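You operate a simulated robot arm through the tools that you are given. There is no shell and no other tool.

You run a simulated robot arm. Do the job below in one go: nothing can be reset, and whatever is moved stays where it is left.

TASK
Set the press up for 3 red hoses, grey slider at SHORT.
Fine: red hose stub in the pull holder, batch knob to 3, die knob to the size on the stub, clear guard shut.

Only the result counts: the job must be done as asked and must still hold three seconds after the hand-in. Knocking over, shifting, dropping, spilling or breaking anything else fails it.

THE ROBOT
A 6-joint arm with a fingered hand, fixed in place. Base frame: the origin is at the foot of the arm, x ahead of it, y to its left, z up; the work surface is at about z = 0.8. Lengths are in m, angles in degrees, forces in N, time in s.
With the tool pointing down near the work surface it reaches from about 0.34 to 0.82 m from the base axis. Its first joint turns from -166.0 to 166.0 degrees. Payload 4 kg.
Tool frame: the origin (TCP) lies between the finger pads and is the grasp point; the fingertips stand 0.026 m ahead of it; z points along the fingers, y is the line along which they close. Largest opening 0.132 m; the body of the gripper starts 0.073 m behind the TCP. The gripper is a hand of 5 fingers: y runs from the thumb to the fingers, the wrist lies at [0, 0, -0.239] in the tool frame, and closing takes about 1.5 s.
Orientation is told as [roll, pitch, yaw] about the base's x, y, z axes, in that order, counted from this pose: with the fingers straight down and closing along the base's y, the tool's x points along the base's -x, its y along +y and its z along -z.

THE INTERFACE
- The arm moves only by the tool apply_moves. Its argument "series" is a list of rows, each an object (a shift or turn left out is 0, a gripper value left out holds the last) with "travel": the shift along the tool's x, y, z in m, a list of three; "rotation": the turn, a rotation vector about the tool's x, y, z in degrees, a list of three. In form: [{"travel": [x, y, z], "rotation": [rx, ry, rz]}, ...]. A call has 1 to 20 rows; each row shifts and turns the commanded pose from where the row before left it, along the tool's axes as they then stand. "gripper" is the opening in per cent of the stroke, from 0 (shut) to 100 (fully open), set as the call begins (left out, the last holds). Each row takes 0.2 s and may step no farther than 0.05 m and 8.6 degrees from the row before; otherwise, or with a gripper value out of range, the whole call is refused. Where a pose cannot be reached the arm comes as near as it can. A force on the tool above 40 N (or 10 N above the force at the start of the call, whichever is more), or a blocked arm, ends the call early, and 0.2 s more pass. The fingers move at their own pace (about 0.045 m/s each) and stop on an object; they squeeze with about 28 N. The grip force told is the motor's: it shows also when the fingers shut on nothing. Time passes only in rows, and 0.2 s behind the last, so rows that do not move let the fingers close. The reply holds the time, the measured pose of the TCP, the force on the tool along the base axes, the opening and the grip force, in the units named above and with some noise, with the torque about the TCP (base axes, N m) and any sound that the robot's microphone picked up, and new pictures: "views" is both (left out), scene, wrist or none.
- Cameras (640 x 400 px; columns grow to the right, rows downward): "scene" is fixed at [0.3998, 0.6513, 1.5657]; the picture's right is [-0.74, 0.67, 0.00], its down [0.63, 0.69, -0.36] and it looks along [-0.24, -0.26, -0.93] (base axes); focal length 214 px, centre (320, 200). "wrist" rides on the gripper at [0.085, 0.002, -0.097] in the tool frame; the picture's right is [-0.02, 1.00, 0.00], its down [-0.75, -0.02, -0.66] and it looks along [-0.66, -0.01, 0.75] (tool axes); focal length 270 px, centre (320, 200). There is no depth. A picture from a camera that has moved, and an enlarged one, comes with that camera's place and axes in the base frame and with its lens.
- grasp_type(shape): the hand has 5 fingers and takes this shape, open, in about a second: jaw (thumb against the fingers, like two jaws); tri (thumb and two fingers); tip (a fingertip pinch); poke (one finger out to press); point (the index stretched); flat (the hand flat); cup (the hand cupped); fist (a fist). The gripper value then closes the fingers along that shape, each until it touches; the sizes above hold for jaw. It gives what a move gives, with no picture.
- zoom(camera, box): a new picture of the part [left, top, right, bottom] of that camera's present view, enlarged. It takes no simulated time.
- sign_off(): hands the job in; it is judged then, once.

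Nothing tells you positions but the pictures and the camera data. Unless the task says otherwise, let go and move clear before handing in.

The tools are called after "Emit:" as name(argument=value, ...) on one line, values as JSON. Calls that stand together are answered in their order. apply_moves: Moves the arm, as the interface text tells. Its arguments: {"type":"object","properties":{"series":{"type":"array","items":{"type":"object","properties":{"travel":{"type":"array","items":{"type":"number"}},"rotation":{"type":"array","items":{"type":"number"}}}}},"gripper":{"type":"number"},"views":{"type":"string","enum":["both","scene","wrist","none"]}},"required":["series"]} The other tools are called the same way: grasp_type (shape) gives the hand a shape; zoom (camera, box) takes an enlarged picture of a part of a camera's view; sign_off () hands the job in.

At the start:

```text
time: 0.0
eef_pos: [0.1793, 0.518, 1.2037]
tool_rot: [0.0, 0.0, 0.1]
force: [-0.2, -0.3, 0.4]
wrist_torque: [0.01, 0.02, 0.0]
gripper_width: 0.1318
gripper_force: 0.0
shape: jaw
```

scene: 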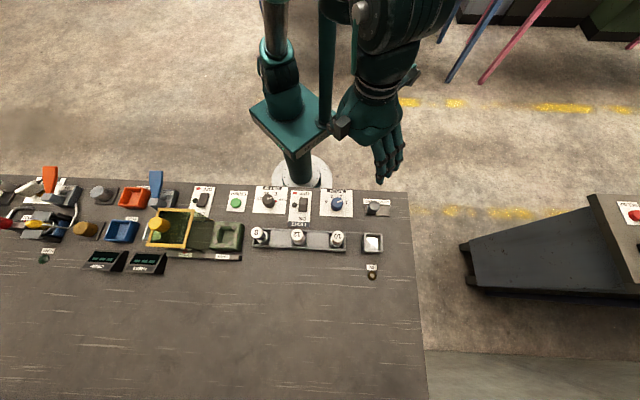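
wrist: 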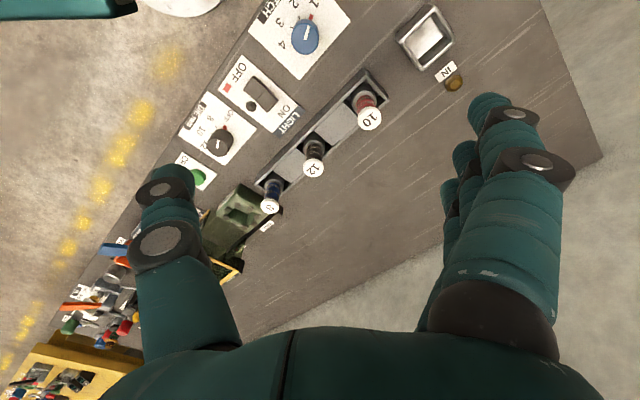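

I see a bench with a press panel: knobs, a row of hose stubs with size tags, a guard and several trays. I'll zoom in on both views before I move anything.

Emit:
zoom(camera="scene", box=[220, 170, 420, 295])

Emit:
zoom(camera="scene", box=[80, 160, 280, 285])

Emit:
zoom(camera="scene", box=[0, 160, 140, 285])

Emit:
zoom(camera="wrist", box=[160, 0, 480, 240])

Emit:
zoom(camera="scene", box=[560, 180, 640, 300])

```text
3.20 times, centred on (320, 232) of scene
camera zoom: at [0.3998, 0.6513, 1.5657], right [-0.74, 0.67, 0.0], down [0.63, 0.69, -0.36], along [-0.24, -0.26, -0.93], focal length 686 px, centre (320, 96)
```

zoom: 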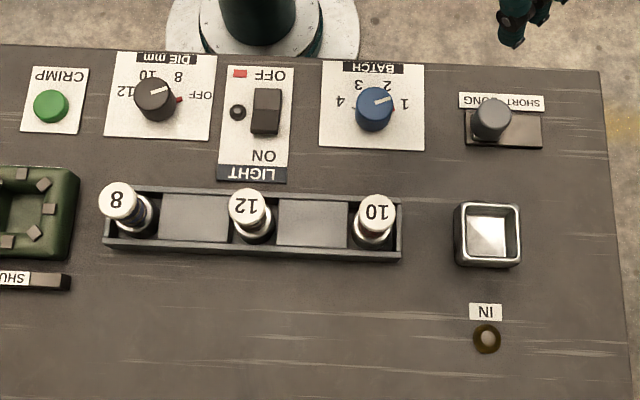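

```text
3.20 times, centred on (180, 222) of scene
camera zoom: at [0.3998, 0.6513, 1.5657], right [-0.74, 0.67, 0.0], down [0.63, 0.69, -0.36], along [-0.24, -0.26, -0.93], focal length 686 px, centre (768, 128)
```

zoom: 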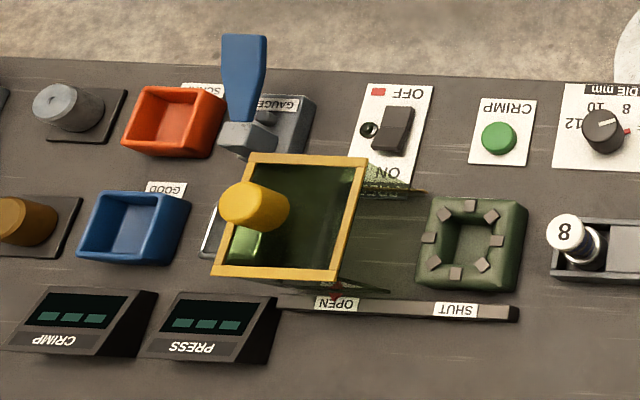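

```text
3.20 times, centred on (70, 222) of scene
camera zoom: at [0.3998, 0.6513, 1.5657], right [-0.74, 0.67, 0.0], down [0.63, 0.69, -0.36], along [-0.24, -0.26, -0.93], focal length 686 px, centre (1120, 128)
```

zoom: 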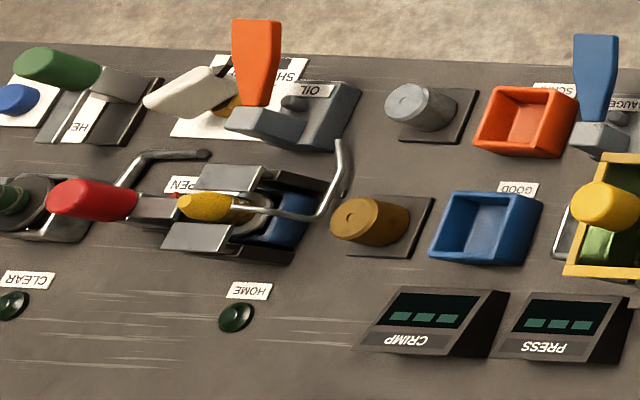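

```text
1.67 times, centred on (320, 120) of wrist
camera zoom: at [0.0943, 0.5186, 1.3007], right [0.02, 1.0, 0.0], down [0.75, -0.02, 0.66], along [0.66, -0.01, -0.75], focal length 450 px, centre (320, 333)
```

zoom: 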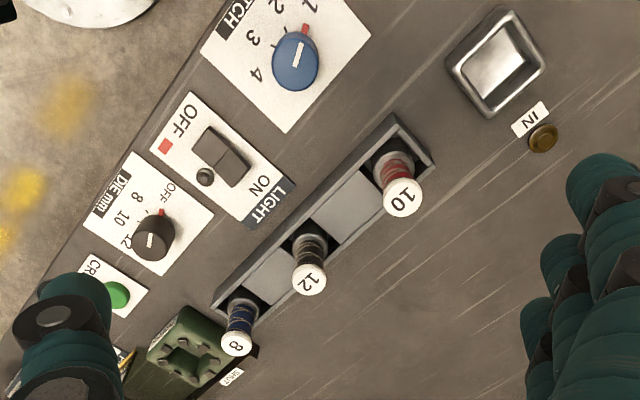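

```text
3.33 times, centred on (600, 240) of scene
camera zoom: at [0.3998, 0.6513, 1.5657], right [-0.74, 0.67, 0.0], down [0.63, 0.69, -0.36], along [-0.24, -0.26, -0.93], focal length 715 px, centre (-613, 67)
```

zoom: 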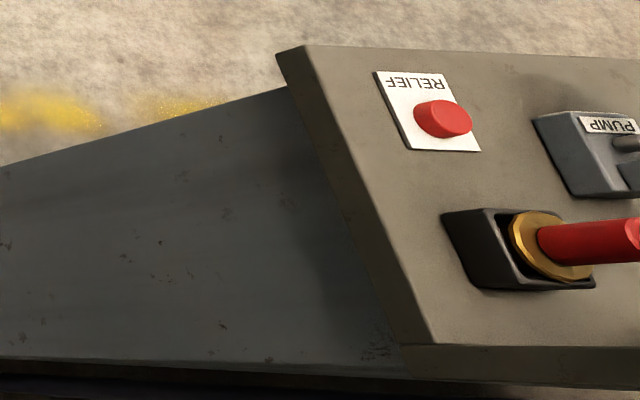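

The stubs read 8 (blue), 12 (black) and 10 (red). The grey slider is at LONG, the batch knob at 1, the die knob at OFF, and the guard is open. I'll turn the hand to line up with the table and look for the pull holder.

Emit:
apply_moves(series=[{"rotation": [0, 0, -8]}, {"rotation": [0, 0, -8]}, {"rotation": [0, 0, -8]}, {"rotation": [0, 0, -8]}, {"rotation": [0, 0, -8]}, {"rotation": [0, 0, -7.8]}, {}])

```text
time: 1.6
eef_pos: [0.1775, 0.5172, 1.2034]
tool_rot: [0.0, 0.0, 47.9]
force: [0.5, -0.1, -0.2]
wrist_torque: [0.04, -0.01, 0.0]
gripper_width: 0.1318
gripper_force: 0.1
shape: jaw
camera wrist: at [0.1207, 0.4554, 1.3006], right [-0.73, 0.69, 0.0], down [0.52, 0.55, 0.66], along [0.45, 0.48, -0.75], focal length 270 px, centre (320, 200)
```

scene: 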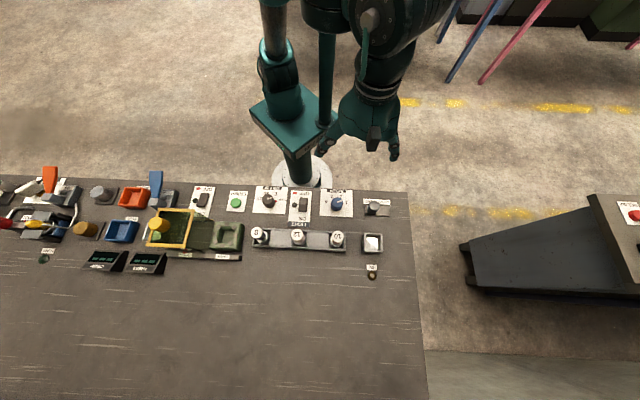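
wrist: 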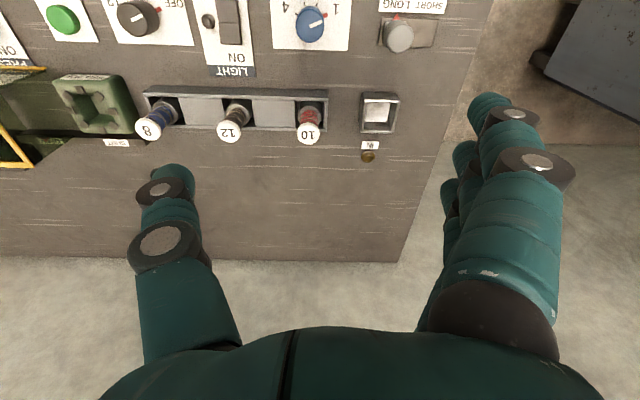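

The wrist view is now square to the panel. I'll zoom in on the cup, the slider, the knobs and the crimp area.

Emit:
zoom(camera="wrist", box=[260, 0, 460, 180])

Emit:
zoom(camera="wrist", box=[0, 0, 260, 180])

Emit:
zoom(camera="scene", box=[340, 185, 420, 285])

Emit:
zoom(camera="scene", box=[140, 190, 260, 275])

```text
2.22 times, centred on (360, 90) of wrist
camera zoom: at [0.1207, 0.4554, 1.3006], right [-0.73, 0.69, 0.0], down [0.52, 0.55, 0.66], along [0.45, 0.48, -0.75], focal length 601 px, centre (231, 444)
```

zoom: 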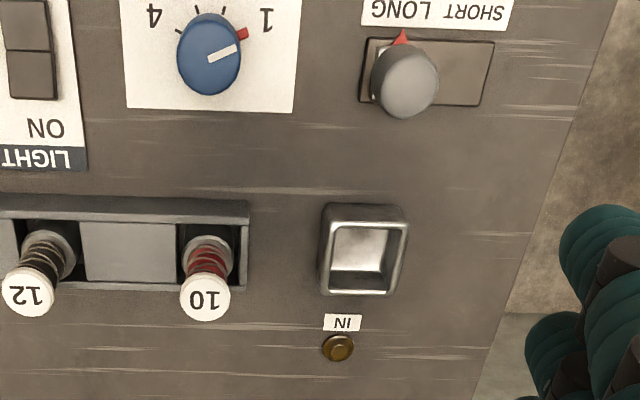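

```text
2.22 times, centred on (130, 90) of wrist
camera zoom: at [0.1207, 0.4554, 1.3006], right [-0.73, 0.69, 0.0], down [0.52, 0.55, 0.66], along [0.45, 0.48, -0.75], focal length 601 px, centre (742, 444)
```

zoom: 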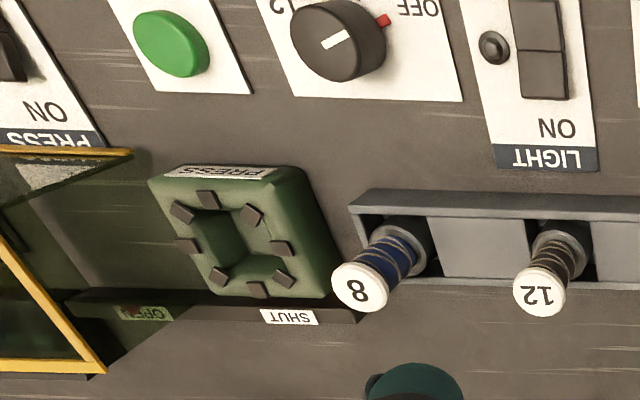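

```text
4.00 times, centred on (380, 235) of scene
camera zoom: at [0.3998, 0.6513, 1.5657], right [-0.74, 0.67, 0.0], down [0.63, 0.69, -0.36], along [-0.24, -0.26, -0.93], focal length 858 px, centre (80, 60)
```

zoom: 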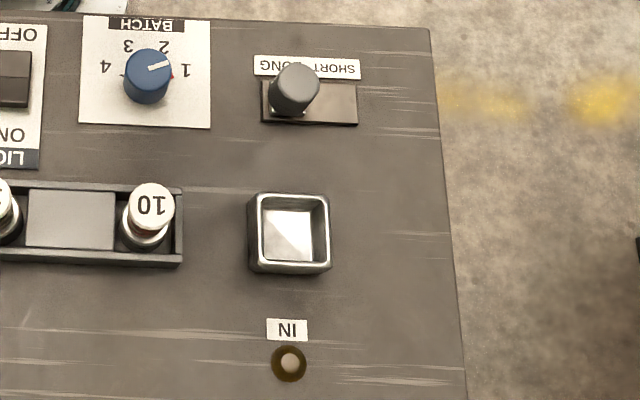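

```text
4.71 times, centred on (200, 232) of scene
camera zoom: at [0.3998, 0.6513, 1.5657], right [-0.74, 0.67, 0.0], down [0.63, 0.69, -0.36], along [-0.24, -0.26, -0.93], focal length 1009 px, centre (885, 47)
```

zoom: 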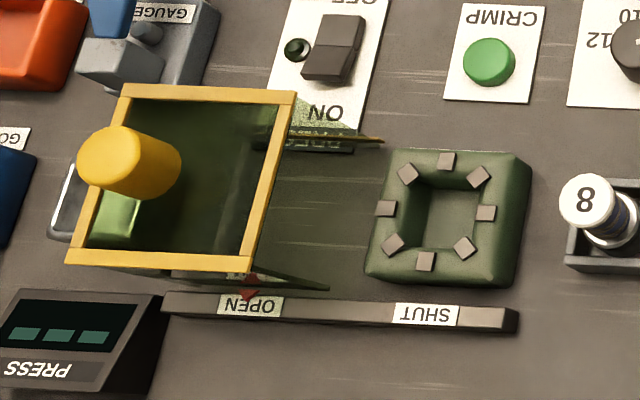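

The right-hand silver cup has an IN lamp, and there's a second silver cup partly hidden under the open guard. I'll move the hand over there, staying high, to read the labels near the guard.

Emit:
apply_moves(series=[{"travel": [0.0179, -0.0441, 0]}, {"travel": [0.0179, -0.0441, 0]}, {"travel": [0.0179, -0.0441, 0]}, {"travel": [0.0179, -0.0441, 0]}, {"travel": [0.0179, -0.0441, 0]}, {"travel": [0.0179, -0.0441, 0]}, {"travel": [0.0179, -0.0441, 0]}, {"travel": [0.0179, -0.0441, 0]}, {"travel": [0.0179, -0.0441, 0]}, {"travel": [0.0179, -0.0441, 0]}, {"travel": [0.0179, -0.0441, 0]}, {"travel": [0.0179, -0.0441, 0]}, {}])

```text
time: 4.4
eef_pos: [0.4305, 0.0104, 1.2387]
tool_rot: [0.0, 0.0, 47.8]
force: [-0.5, -0.3, 0.4]
wrist_torque: [-0.02, -0.02, 0.02]
gripper_width: 0.1319
gripper_force: 0.1
shape: jaw
out of reach, approached as far as the arm can: row 3, 4, 5, 6, 8
camera wrist: at [0.3731, -0.0512, 1.3359], right [-0.73, 0.69, 0.0], down [0.52, 0.55, 0.66], along [0.45, 0.48, -0.75], focal length 270 px, centre (320, 200)
```

scene: 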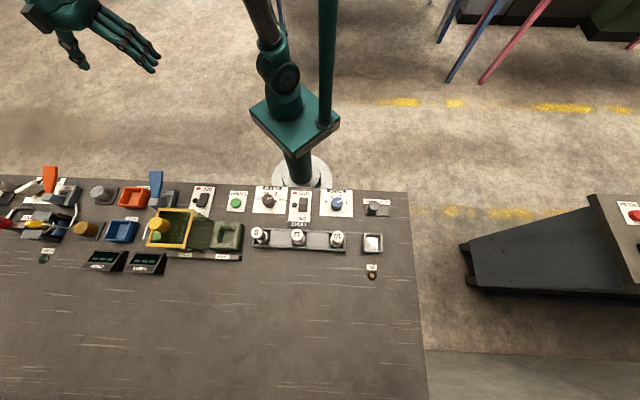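
wrist: 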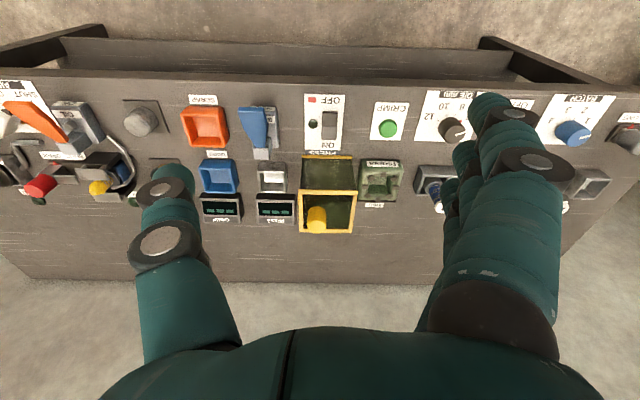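

Emit:
zoom(camera="wrist", box=[180, 90, 420, 240])

Emit:
zoom(camera="wrist", box=[240, 140, 340, 220])

Emit:
zoom(camera="wrist", box=[0, 70, 180, 220])

Emit:
zoom(camera="wrist", box=[400, 70, 640, 220])

```text
2.67 times, centred on (300, 165) of wrist
camera zoom: at [0.3731, -0.0512, 1.3359], right [-0.73, 0.69, 0.0], down [0.52, 0.55, 0.66], along [0.45, 0.48, -0.75], focal length 721 px, centre (373, 293)
```

zoom: 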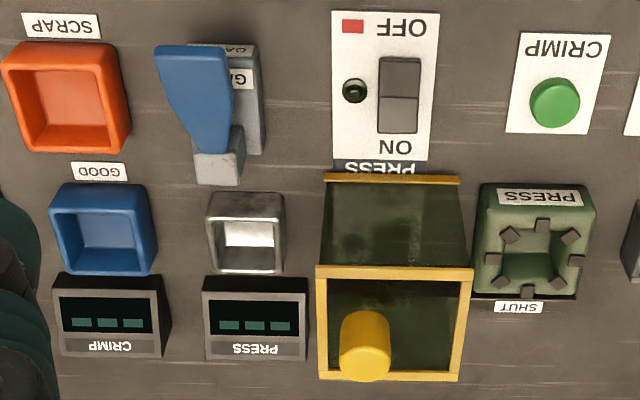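

```text
5.00 times, centred on (290, 180) of wrist
camera zoom: at [0.3731, -0.0512, 1.3359], right [-0.73, 0.69, 0.0], down [0.52, 0.55, 0.66], along [0.45, 0.48, -0.75], focal length 1351 px, centre (470, 300)
```

zoom: 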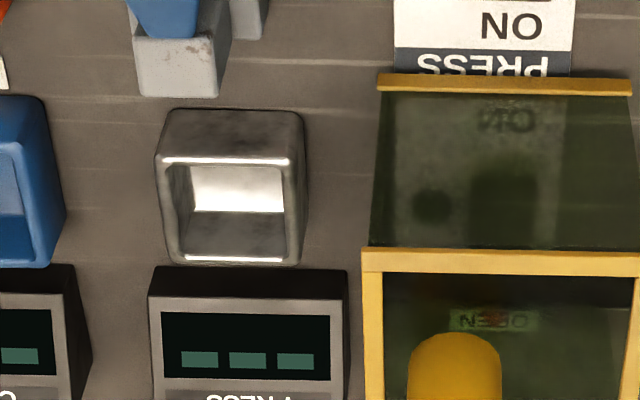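

```text
2.67 times, centred on (90, 145) of wrist
camera zoom: at [0.3731, -0.0512, 1.3359], right [-0.73, 0.69, 0.0], down [0.52, 0.55, 0.66], along [0.45, 0.48, -0.75], focal length 721 px, centre (933, 347)
```

zoom: 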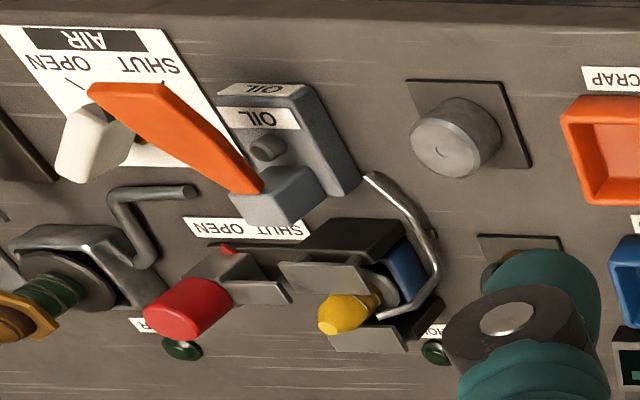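

```text
2.67 times, centred on (520, 145) of wrist
camera zoom: at [0.3731, -0.0512, 1.3359], right [-0.73, 0.69, 0.0], down [0.52, 0.55, 0.66], along [0.45, 0.48, -0.75], focal length 721 px, centre (-213, 347)
```

zoom: 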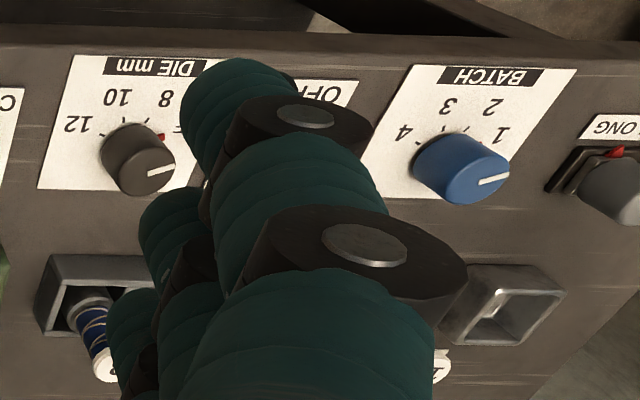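

There are two plain silver cups, one beside the GAUGE lever and one by the IN lamp. I'll turn the camera toward the rest of the table to see if any holder there is labelled for pull.

Emit:
apply_moves(series=[{"rotation": [0, 0, 8.5]}, {"rotation": [0, 0, 8.5]}, {"rotation": [0, 0, 8.5]}, {"rotation": [0, 0, 8.5]}, {"rotation": [0, 0, 8.5]}, {}], views="wrist")

```text
time: 5.8
eef_pos: [0.4314, 0.0111, 1.2363]
tool_rot: [0.0, -0.1, 5.1]
force: [-0.2, 1.3, -0.2]
wrist_torque: [-0.04, 0.0, 0.01]
gripper_width: 0.1319
gripper_force: 0.1
shape: jaw
camera wrist: at [0.3484, 0.0047, 1.3339], right [-0.07, 1.0, 0.0], down [0.75, 0.05, 0.66], along [0.66, 0.05, -0.75], focal length 270 px, centre (320, 200)
```

wrist: 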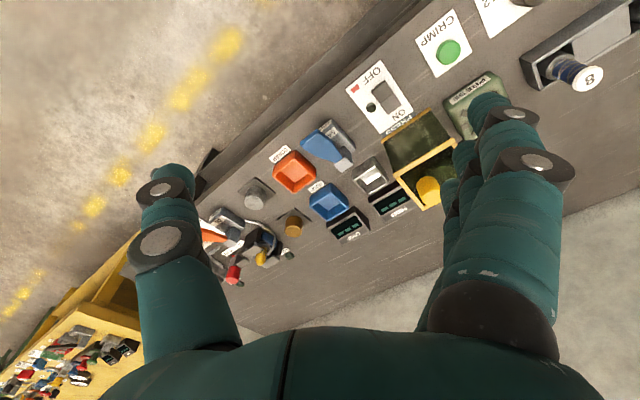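

Emit:
zoom(camera="wrist", box=[180, 170, 340, 300])

Emit:
zoom(camera="wrist", box=[260, 100, 460, 250])

Emit:
zoom(camera="scene", box=[0, 160, 90, 285])

Emit:
zoom(camera="wrist", box=[0, 200, 160, 400])

```text
3.08 times, centred on (260, 235) of wrist
camera zoom: at [0.3484, 0.0047, 1.3339], right [-0.07, 1.0, 0.0], down [0.75, 0.05, 0.66], along [0.66, 0.05, -0.75], focal length 832 px, centre (505, 92)
```

zoom: 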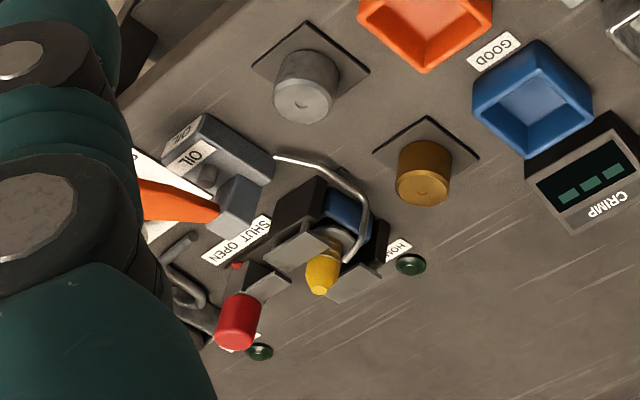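

```text
2.67 times, centred on (360, 175) of wrist
camera zoom: at [0.3484, 0.0047, 1.3339], right [-0.07, 1.0, 0.0], down [0.75, 0.05, 0.66], along [0.66, 0.05, -0.75], focal length 721 px, centre (213, 267)
```

zoom: 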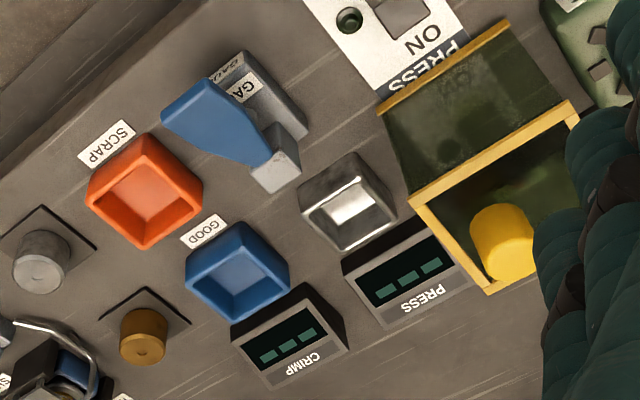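

```text
3.20 times, centred on (45, 222) of scene
camera zoom: at [0.3998, 0.6513, 1.5657], right [-0.74, 0.67, 0.0], down [0.63, 0.69, -0.36], along [-0.24, -0.26, -0.93], focal length 686 px, centre (1200, 128)
```

zoom: 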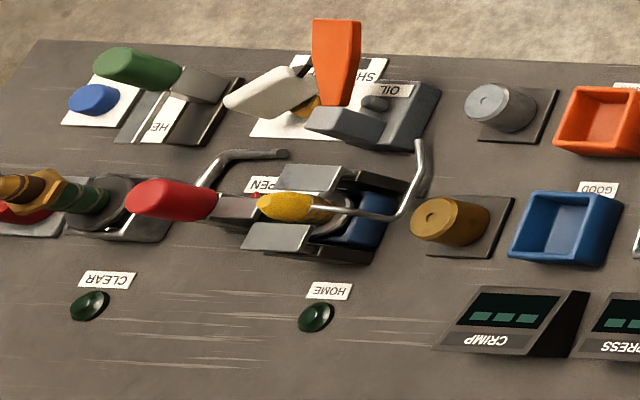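

```text
2.00 times, centred on (80, 300) of wrist
camera zoom: at [0.3484, 0.0047, 1.3339], right [-0.07, 1.0, 0.0], down [0.75, 0.05, 0.66], along [0.66, 0.05, -0.75], focal length 541 px, centre (800, 0)
```

zoom: 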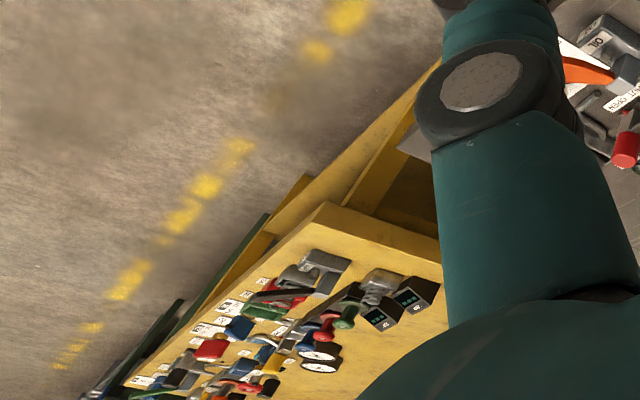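

I take the pull holder to be the IN cup beside the stub rack; the other cup belongs to the GAUGE lever. I'll start with the grey slider, at about (0.09, 0.59), and bring the hand above it.

Emit:
apply_moves(series=[{"travel": [0, 0.045, 0], "rotation": [0, 0, -7]}, {"travel": [0, 0.045, 0], "rotation": [0, 0, -7]}, {"travel": [0, 0.045, 0], "rotation": [0, 0, -7]}, {"travel": [0, 0.045, 0], "rotation": [0, 0, -7]}, {"travel": [0, 0.045, 0], "rotation": [0, 0, -7]}, {"travel": [0, 0.045, 0], "rotation": [0, 0, -7.7]}, {}], views="none")

```text
time: 7.4
eef_pos: [0.3307, 0.2567, 1.2335]
tool_rot: [0.0, 0.1, 48.1]
force: [-1.3, 0.5, 0.3]
wrist_torque: [0.01, 0.01, 0.02]
gripper_width: 0.1319
gripper_force: 0.1
shape: jaw
```

Emit:
apply_moves(series=[{"travel": [-0.0087, 0.0405, 0.022]}, {"travel": [-0.0087, 0.0405, 0.022]}, {"travel": [-0.0087, 0.0405, 0.022]}, {"travel": [-0.0087, 0.0405, 0.022]}, {"travel": [-0.0087, 0.0405, 0.022]}, {"travel": [-0.0087, 0.0405, 0.022]}, {"travel": [-0.0087, 0.0405, 0.022]}, {"travel": [-0.0087, 0.0405, 0.022]}, {"travel": [-0.0087, 0.0405, 0.022]}, {"travel": [-0.0087, 0.0405, 0.022]}, {}])

```text
time: 9.8
eef_pos: [0.1036, 0.6185, 1.0996]
tool_rot: [0.0, 0.0, 47.9]
force: [0.2, 0.9, -0.8]
wrist_torque: [-0.03, 0.0, 0.01]
gripper_width: 0.1321
gripper_force: 0.1
shape: jaw
out of reach, approached as far as the arm can: row 1, 2, 3, 4, 5, 6, 7
camera wrist: at [0.0477, 0.5566, 1.1973], right [-0.73, 0.68, 0.0], down [0.52, 0.55, 0.66], along [0.45, 0.48, -0.75], focal length 270 px, centre (320, 200)
```

scene: 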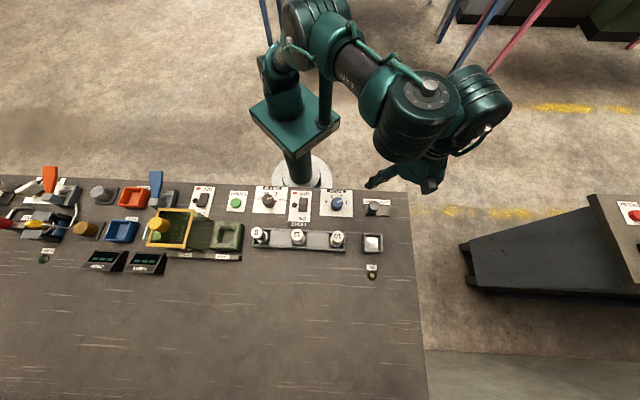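
wrist: 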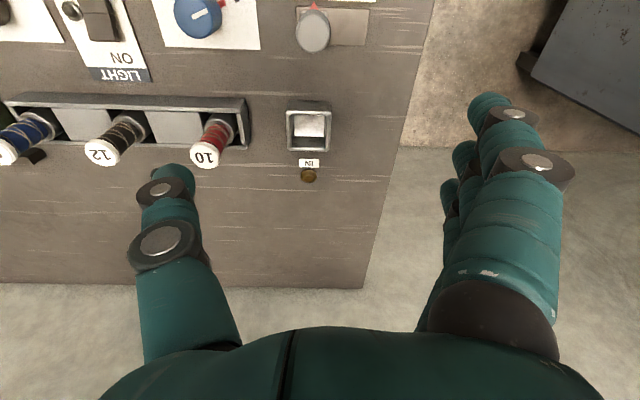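

Emit:
zoom(camera="wrist", box=[140, 0, 380, 180])

```text
2.22 times, centred on (260, 90) of wrist
camera zoom: at [0.0477, 0.5566, 1.1973], right [-0.73, 0.68, 0.0], down [0.52, 0.55, 0.66], along [0.45, 0.48, -0.75], focal length 601 px, centre (453, 444)
```

zoom: 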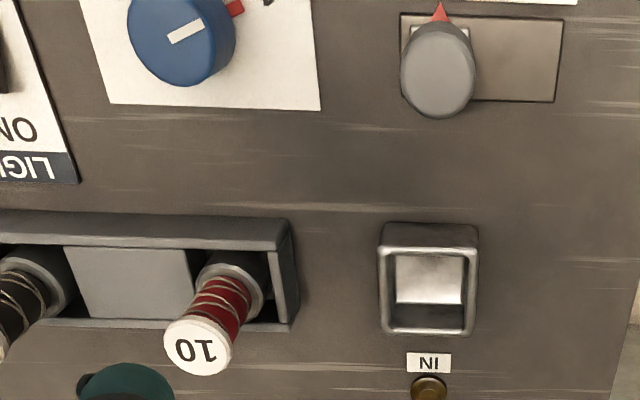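

The slider knob top is at about (0.094, 0.596, 0.857), with roughly 0.045 m of travel towards +l (robot's left). I'm lowering the open hand over it.

Emit:
apply_moves(series=[{"travel": [0.0235, -0.0076, 0.03]}, {"travel": [0, 0, 0.04]}, {"travel": [0, 0, 0.04]}, {"travel": [0, 0, 0.04]}, {"travel": [0, 0, 0.03]}, {}])

```text
time: 11.2
eef_pos: [0.1079, 0.6892, 0.9901]
tool_rot: [-0.2, 0.2, 48.0]
force: [-0.3, 0.1, 0.2]
wrist_torque: [0.02, 0.02, 0.0]
gripper_width: 0.132
gripper_force: 0.0
shape: jaw
out of reach, approached as far as the arm can: row 1, 2, 3, 4, 5
camera wrist: at [0.0502, 0.6284, 1.0878], right [-0.73, 0.68, 0.0], down [0.52, 0.55, 0.66], along [0.45, 0.48, -0.75], focal length 270 px, centre (320, 200)
```

scene: 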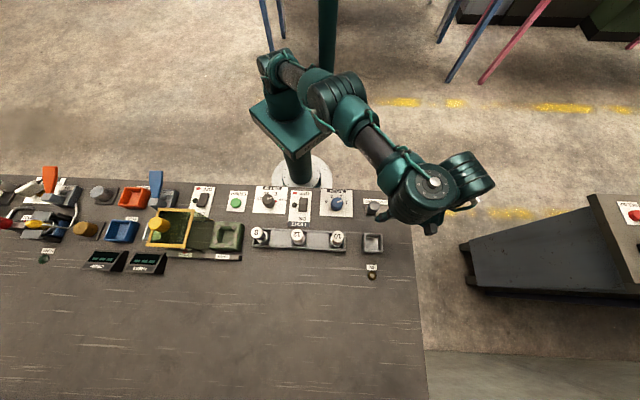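
wrist: 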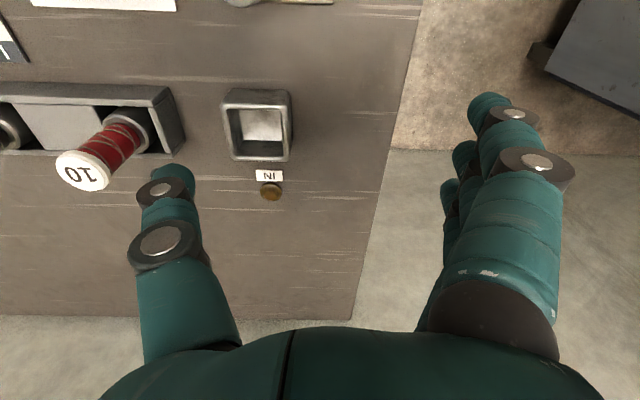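

The arm says this approach is out of reach well before the surface, so a joint in its present posture seems to be at its limit. I'll try a different hand yaw to see what limits it.

Emit:
apply_moves(series=[{"rotation": [0, 0, 8.5]}, {"rotation": [0, 0, 8.5]}, {"rotation": [0, 0, 8.5]}, {"rotation": [0, 0, 8.5]}, {"rotation": [0, 0, 8.5]}, {"rotation": [0, 0, 5.5]}, {}], views="scene")

Emit:
apply_moves(series=[{"travel": [0, 0, 0.02]}, {"travel": [0, -0.03, 0]}, {}], views="scene")

```text
time: 12.8
eef_pos: [0.1062, 0.6907, 0.9898]
tool_rot: [-0.2, 0.1, -0.1]
force: [0.0, -0.4, 0.0]
wrist_torque: [0.02, 0.03, 0.0]
gripper_width: 0.1315
gripper_force: 0.0
shape: jaw
```

scene: 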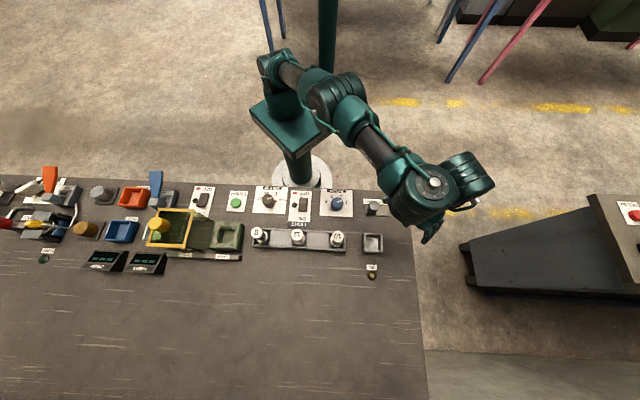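

```text
time: 13.6
eef_pos: [0.1097, 0.6923, 0.9843]
tool_rot: [-0.1, 0.0, 0.0]
force: [-0.3, 0.3, -0.3]
wrist_torque: [0.0, -0.02, 0.01]
gripper_width: 0.1318
gripper_force: 0.1
shape: jaw
out of reach, approached as far as the arm can: row 1, 2
```

scene: 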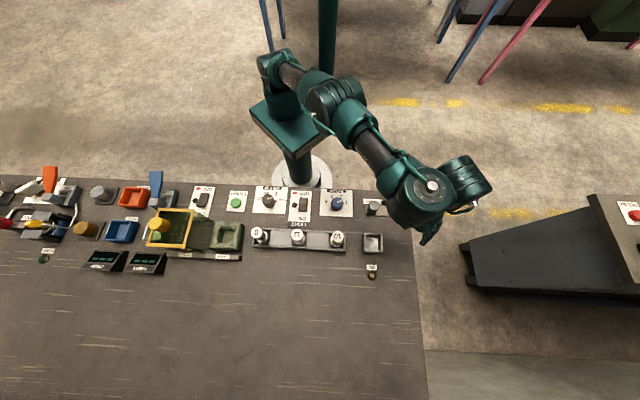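

Emit:
zoom(camera="scene", box=[240, 30, 520, 260])

```text
1.74 times, centred on (380, 145) of scene
camera zoom: at [0.3998, 0.6513, 1.5657], right [-0.74, 0.67, 0.0], down [0.63, 0.69, -0.36], along [-0.24, -0.26, -0.93], focal length 373 px, centre (216, 296)
```

zoom: 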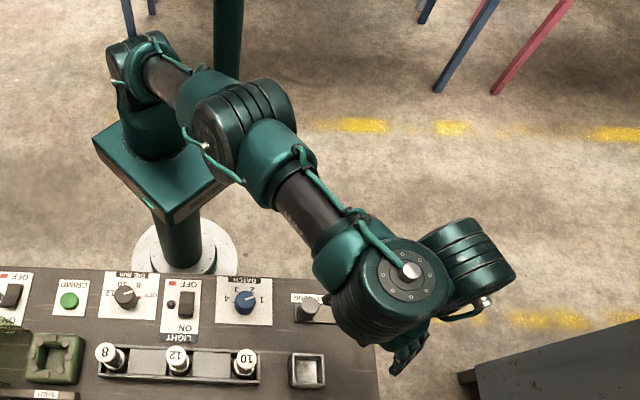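

Emit:
apply_moves(series=[{"rotation": [-8.5, 0, 0]}, {"rotation": [-8.5, 0, 0]}, {}], views="none")

Emit:
apply_moves(series=[{"travel": [0, 0, 0.01]}, {"travel": [0, -0.02, 0]}, {}], views="none")

```text
time: 14.4
eef_pos: [0.1208, 0.7622, 1.0117]
tool_rot: [17.0, 0.0, 0.0]
force: [0.1, 0.7, -0.2]
wrist_torque: [0.01, -0.02, 0.0]
gripper_width: 0.1317
gripper_force: 0.0
shape: jaw
out of reach, approached as far as the arm can: row 1, 2
```

```text
time: 15.2
eef_pos: [0.1211, 0.7669, 1.0015]
tool_rot: [16.9, 0.0, 0.1]
force: [0.0, -0.1, -0.5]
wrist_torque: [0.01, 0.01, -0.04]
gripper_width: 0.1319
gripper_force: 0.2
shape: jaw
out of reach, approached as far as the arm can: row 2
```

Emit:
apply_moves(series=[{"rotation": [8.5, 0, 0]}, {"rotation": [8.5, 0, 0]}, {}], views="none")

Emit:
apply_moves(series=[{"travel": [0, 0.02, 0]}, {}], views="none")

Emit:
apply_moves(series=[{"travel": [0, 0, 0.03]}, {}], views="none")

Emit:
apply_moves(series=[{"travel": [0, 0, 0.03]}, {}], views="scene")

```text
time: 16.0
eef_pos: [0.1238, 0.7697, 1.0033]
tool_rot: [2.0, -1.0, -0.1]
force: [-0.5, 0.4, 0.4]
wrist_torque: [0.02, -0.01, 0.01]
gripper_width: 0.1319
gripper_force: 0.1
shape: jaw
out of reach, approached as far as the arm can: row 2
```

```text
time: 16.6
eef_pos: [0.121, 0.7625, 0.9964]
tool_rot: [0.0, -0.1, 0.0]
force: [0.3, 0.2, 0.4]
wrist_torque: [-0.05, -0.01, 0.01]
gripper_width: 0.1322
gripper_force: 0.0
shape: jaw
out of reach, approached as far as the arm can: row 1
```

```text
time: 17.2
eef_pos: [0.1223, 0.7614, 0.9672]
tool_rot: [0.0, -0.1, 0.0]
force: [-0.2, -0.2, -0.1]
wrist_torque: [0.0, -0.02, -0.01]
gripper_width: 0.1321
gripper_force: 0.1
shape: jaw
```

```text
time: 17.8
eef_pos: [0.1202, 0.7636, 0.9353]
tool_rot: [0.0, -0.1, 0.0]
force: [0.3, -0.4, 0.5]
wrist_torque: [0.0, 0.02, -0.01]
gripper_width: 0.132
gripper_force: 0.1
shape: jaw
```

scene: 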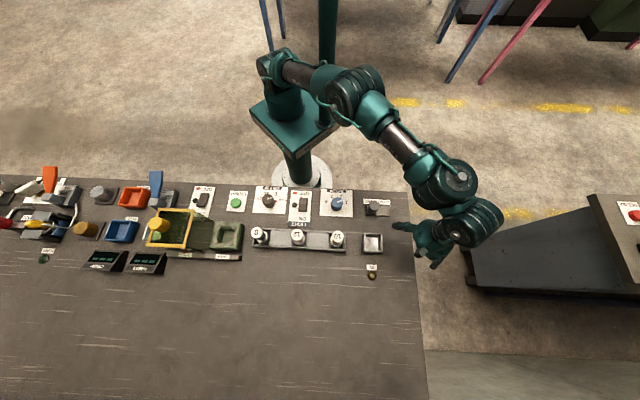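

Emit:
apply_moves(series=[{"travel": [0, -0.02, 0.0]}, {"travel": [0, -0.02, 0.0]}, {}], views="none")

Emit:
apply_moves(series=[{"travel": [0, -0.03, 0.0]}, {"travel": [0, -0.03, 0.0]}, {}], views="scene")

```text
time: 18.6
eef_pos: [0.1203, 0.7227, 0.9363]
tool_rot: [0.0, 0.0, 0.0]
force: [-0.5, 0.1, 0.1]
wrist_torque: [0.04, -0.05, 0.04]
gripper_width: 0.1319
gripper_force: 0.1
shape: jaw
```

```text
time: 19.4
eef_pos: [0.12, 0.6614, 0.937]
tool_rot: [0.0, 0.0, 0.0]
force: [0.2, 0.4, -0.7]
wrist_torque: [0.02, -0.01, 0.03]
gripper_width: 0.132
gripper_force: 0.0
shape: jaw
```

scene: 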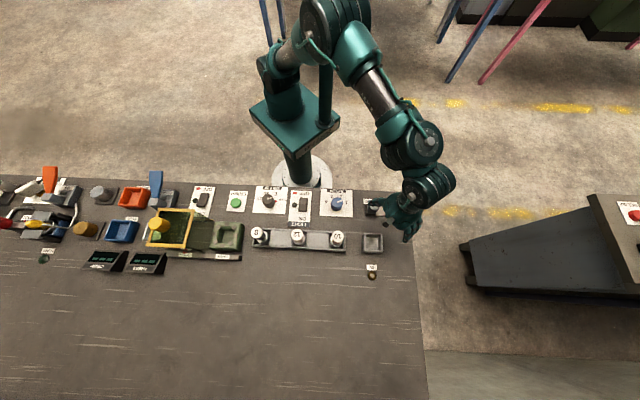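

The arm has now gone through the stretched posture into a free configuration and can move inward at low height. I'll turn the yaw back to the table's axes and line up on the slider knob.

Emit:
apply_moves(series=[{"travel": [0, 0, -0.03], "rotation": [0, 0, -8]}, {"rotation": [0, 0, -8]}, {"rotation": [0, 0, -8]}, {"rotation": [0, 0, -8]}, {"rotation": [0, 0, -8]}, {"rotation": [0, 0, -7.8]}, {}])

```text
time: 21.0
eef_pos: [0.1213, 0.662, 0.9675]
tool_rot: [0.0, -0.1, 47.9]
force: [0.2, -0.7, -0.1]
wrist_torque: [0.0, 0.03, -0.02]
gripper_width: 0.1318
gripper_force: 0.0
shape: jaw
camera wrist: at [0.064, 0.5997, 1.0646], right [-0.73, 0.69, 0.0], down [0.52, 0.55, 0.66], along [0.45, 0.48, -0.75], focal length 270 px, centre (320, 200)
```

scene: 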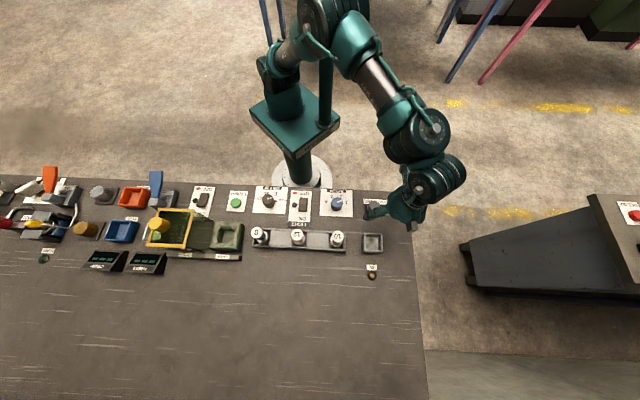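
wrist: 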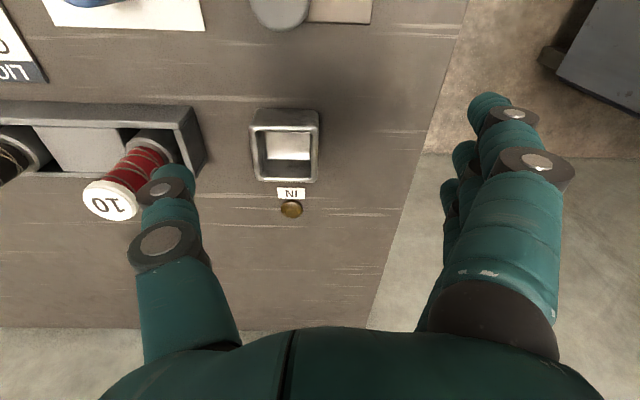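

Emit:
apply_moves(series=[{"travel": [0.0338, -0.0118, 0.0]}, {"travel": [0.0338, -0.0118, 0.0]}, {"travel": [0, 0, 0.035]}, {}])

```text
time: 22.0
eef_pos: [0.0953, 0.5971, 0.9319]
tool_rot: [0.0, -0.1, 47.8]
force: [-0.3, 0.5, 0.5]
wrist_torque: [0.0, -0.02, -0.01]
gripper_width: 0.1319
gripper_force: 0.0
shape: jaw
camera wrist: at [0.0376, 0.5351, 1.0294], right [-0.73, 0.69, 0.0], down [0.52, 0.55, 0.66], along [0.45, 0.48, -0.75], focal length 270 px, centre (320, 200)
```

scene: 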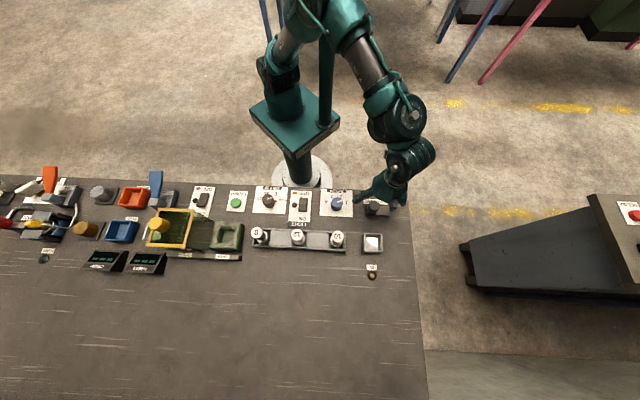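
wrist: 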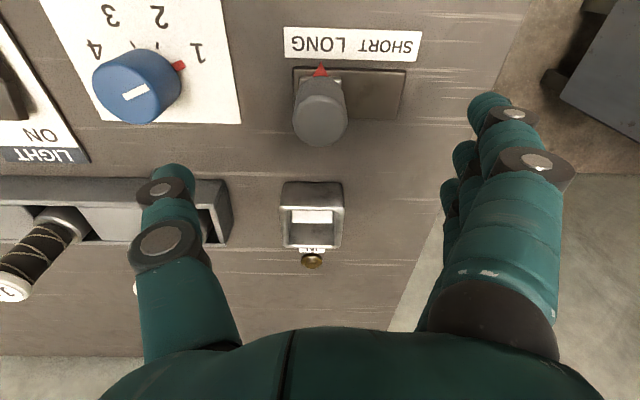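

Emit:
apply_moves(series=[{"travel": [0, 0.001, 0.04]}, {"travel": [0, 0, 0.035]}, {}], views="wrist")

Emit:
apply_moves(series=[{}, {}, {}, {}, {}, {}, {}, {}], gripper=15)

```text
time: 22.8
eef_pos: [0.0933, 0.5986, 0.8573]
tool_rot: [-0.1, -0.1, 47.7]
force: [0.2, -0.2, -0.3]
wrist_torque: [0.02, -0.04, -0.01]
gripper_width: 0.1321
gripper_force: 0.1
shape: jaw
camera wrist: at [0.0362, 0.5354, 0.9554], right [-0.73, 0.69, 0.0], down [0.52, 0.55, 0.66], along [0.45, 0.48, -0.75], focal length 270 px, centre (320, 200)
```

wrist: 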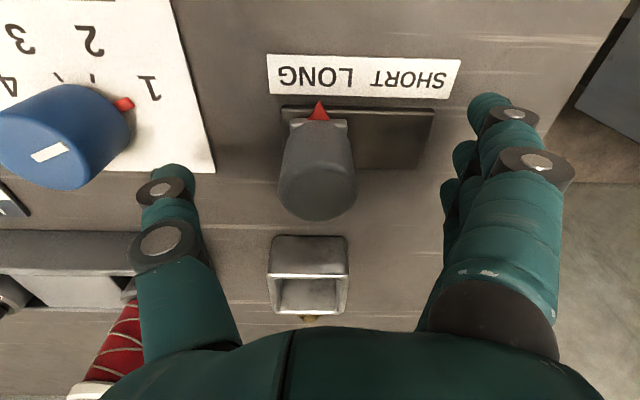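

```text
time: 24.6
eef_pos: [0.0939, 0.5959, 0.8573]
tool_rot: [0.0, 0.0, 47.8]
force: [2.3, -0.6, -0.5]
wrist_torque: [0.01, 0.04, 0.0]
gripper_width: 0.0186
gripper_force: 11.7
shape: jaw
camera wrist: at [0.0364, 0.5353, 0.9555], right [-0.73, 0.69, 0.0], down [0.52, 0.55, 0.66], along [0.45, 0.48, -0.75], focal length 270 px, centre (320, 200)
```

scene: 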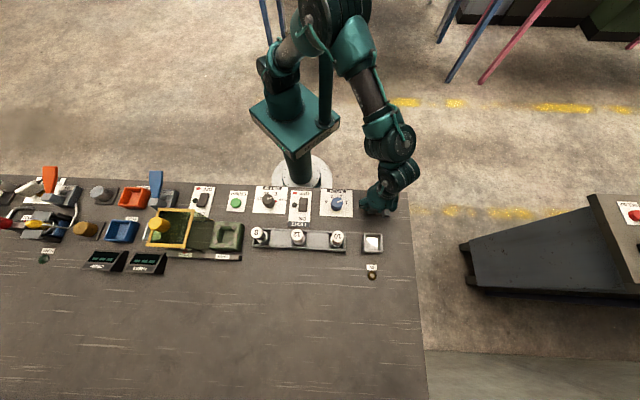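
wrist: 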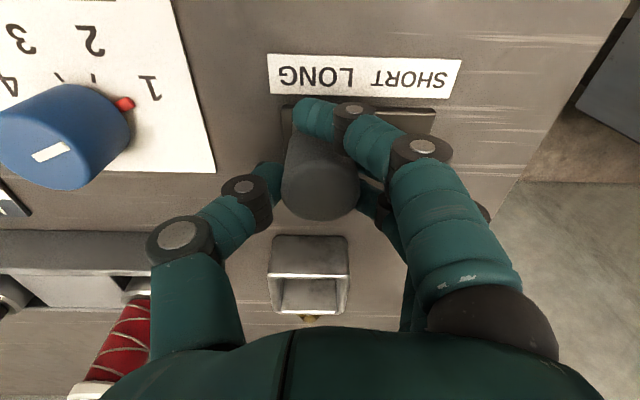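

Emit:
apply_moves(series=[{"travel": [0, 0.01, 0]}, {"travel": [0, 0.01, 0]}, {"travel": [0, 0.01, 0]}, {"travel": [0, 0.01, 0]}, {}])

```text
time: 25.8
eef_pos: [0.0642, 0.6253, 0.8577]
tool_rot: [0.2, -0.2, 47.6]
force: [23.4, 24.0, -2.6]
wrist_torque: [0.58, -0.24, -0.07]
gripper_width: 0.0154
gripper_force: 28.0
shape: jaw
camera wrist: at [0.0069, 0.5631, 0.9554], right [-0.72, 0.69, 0.0], down [0.52, 0.54, 0.66], along [0.45, 0.48, -0.75], focal length 270 px, centre (320, 200)
```

scene: 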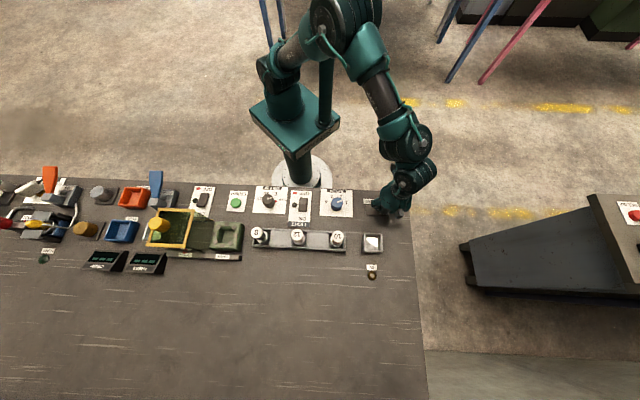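
wrist: 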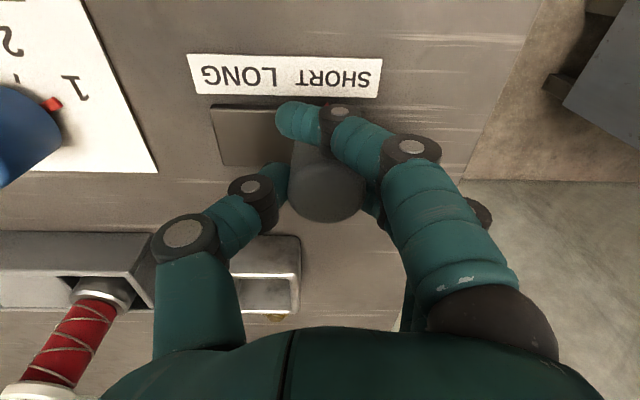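

The slider has moved towards SHORT. I'll let go and check it.

Emit:
apply_moves(series=[{}, {}, {}, {}, {}, {}, {"travel": [0, 0, -0.04]}, {"travel": [0, 0, -0.04]}, {}], gripper=100)

Emit:
zoom(camera="wrist", box=[200, 10, 440, 160])

```text
time: 27.8
eef_pos: [0.0639, 0.6232, 0.9388]
tool_rot: [0.0, 0.0, 47.9]
force: [0.2, 0.2, 0.8]
wrist_torque: [0.0, -0.02, 0.02]
gripper_width: 0.1322
gripper_force: 0.0
shape: jaw
camera wrist: at [0.0071, 0.5611, 1.0359], right [-0.73, 0.69, 0.0], down [0.52, 0.55, 0.66], along [0.45, 0.48, -0.75], focal length 270 px, centre (320, 200)
```

scene: 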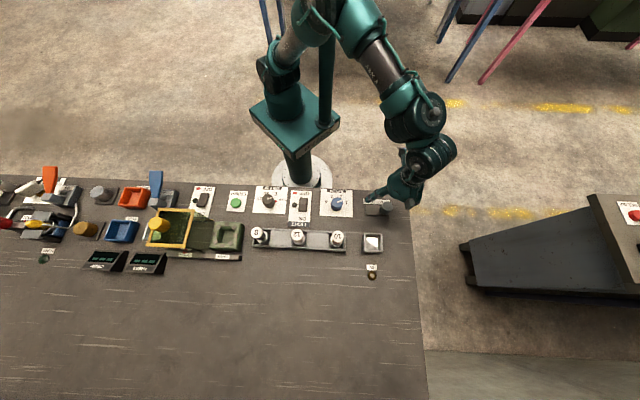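
wrist: 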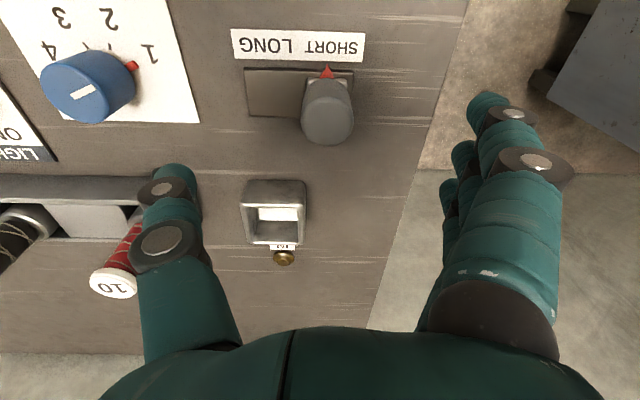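

```text
2.67 times, centred on (320, 85) of wrist
camera zoom: at [0.0071, 0.5611, 1.0359], right [-0.73, 0.69, 0.0], down [0.52, 0.55, 0.66], along [0.45, 0.48, -0.75], focal length 721 px, centre (320, 507)
```

zoom: 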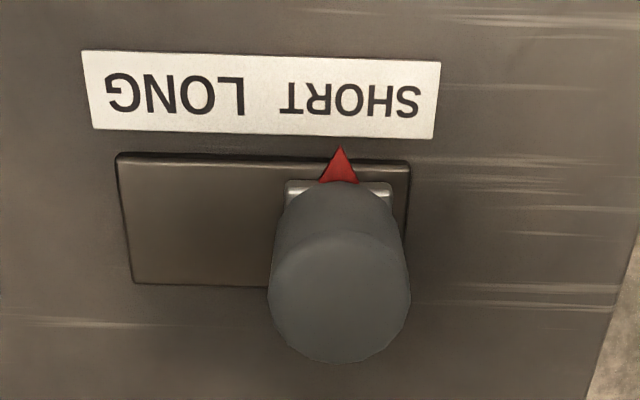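

The pointer now sits at SHORT, at the end of the track. Next is the batch knob at about (0.173, 0.495); I'll move above it and set a starting yaw near 3°, so I can turn it anticlockwise from 1 to 3.

Emit:
apply_moves(series=[{"travel": [0.0055, -0.0417, 0]}, {"travel": [0.0055, -0.0417, 0]}, {"travel": [0.0055, -0.0417, 0]}, {"travel": [0.0055, -0.0417, 0]}, {}])

Emit:
zoom(camera="wrist", box=[200, 20, 440, 170])

```text
time: 29.0
eef_pos: [0.1737, 0.4936, 0.9379]
tool_rot: [0.0, 0.0, 47.8]
force: [-0.2, 0.6, -0.3]
wrist_torque: [0.0, 0.02, -0.02]
gripper_width: 0.1318
gripper_force: 0.1
shape: jaw
camera wrist: at [0.116, 0.4317, 1.0353], right [-0.73, 0.69, 0.0], down [0.52, 0.55, 0.66], along [0.45, 0.48, -0.75], focal length 270 px, centre (320, 200)
```

scene: 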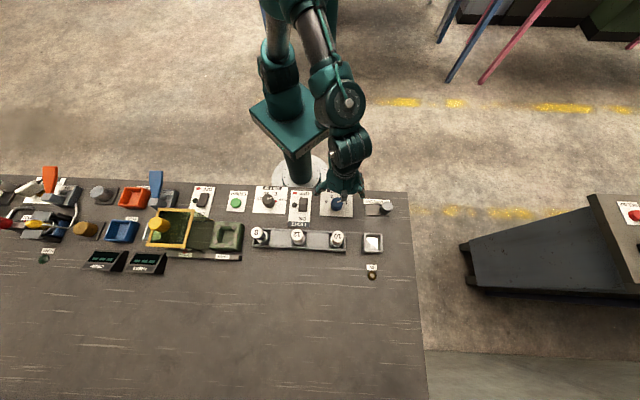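
wrist: 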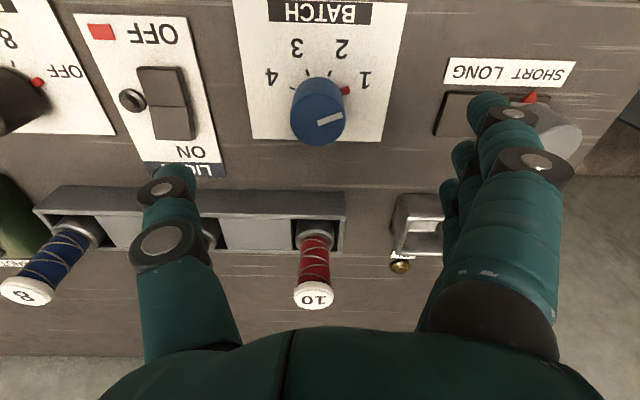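

```text
2.67 times, centred on (320, 95) of wrist
camera zoom: at [0.116, 0.4317, 1.0353], right [-0.73, 0.69, 0.0], down [0.52, 0.55, 0.66], along [0.45, 0.48, -0.75], focal length 721 px, centre (320, 480)
```

zoom: 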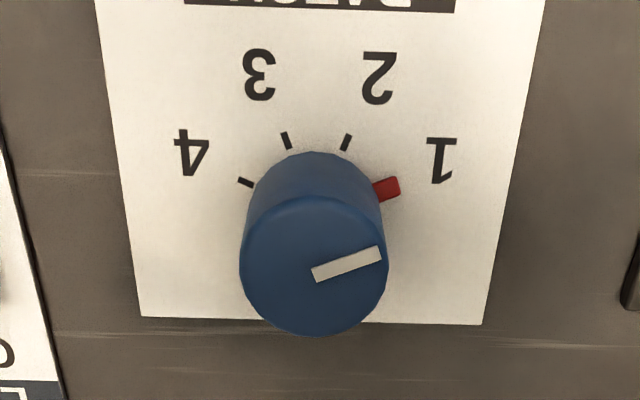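

Emit:
apply_moves(series=[{"rotation": [0, 0, 8.5]}, {"rotation": [0, 0, 8.5]}, {"rotation": [0, 0, 8.5]}, {"rotation": [0, 0, 8.5]}, {"rotation": [0, 0, 8.5]}, {"rotation": [0, 0, 4.5]}, {"travel": [-0.0013, 0.0009, 0.03]}, {}], views="wrist")

```text
time: 30.8
eef_pos: [0.173, 0.4973, 0.9057]
tool_rot: [0.0, 0.1, 0.8]
force: [-0.3, -0.2, 0.7]
wrist_torque: [-0.01, -0.02, -0.02]
gripper_width: 0.1318
gripper_force: 0.0
shape: jaw
camera wrist: at [0.0889, 0.4966, 1.004], right [0.01, 1.0, 0.0], down [0.75, -0.01, 0.66], along [0.66, -0.01, -0.75], focal length 270 px, centre (320, 200)
```

wrist: 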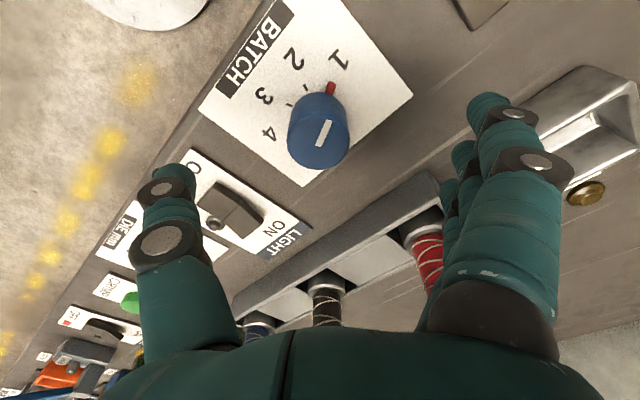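

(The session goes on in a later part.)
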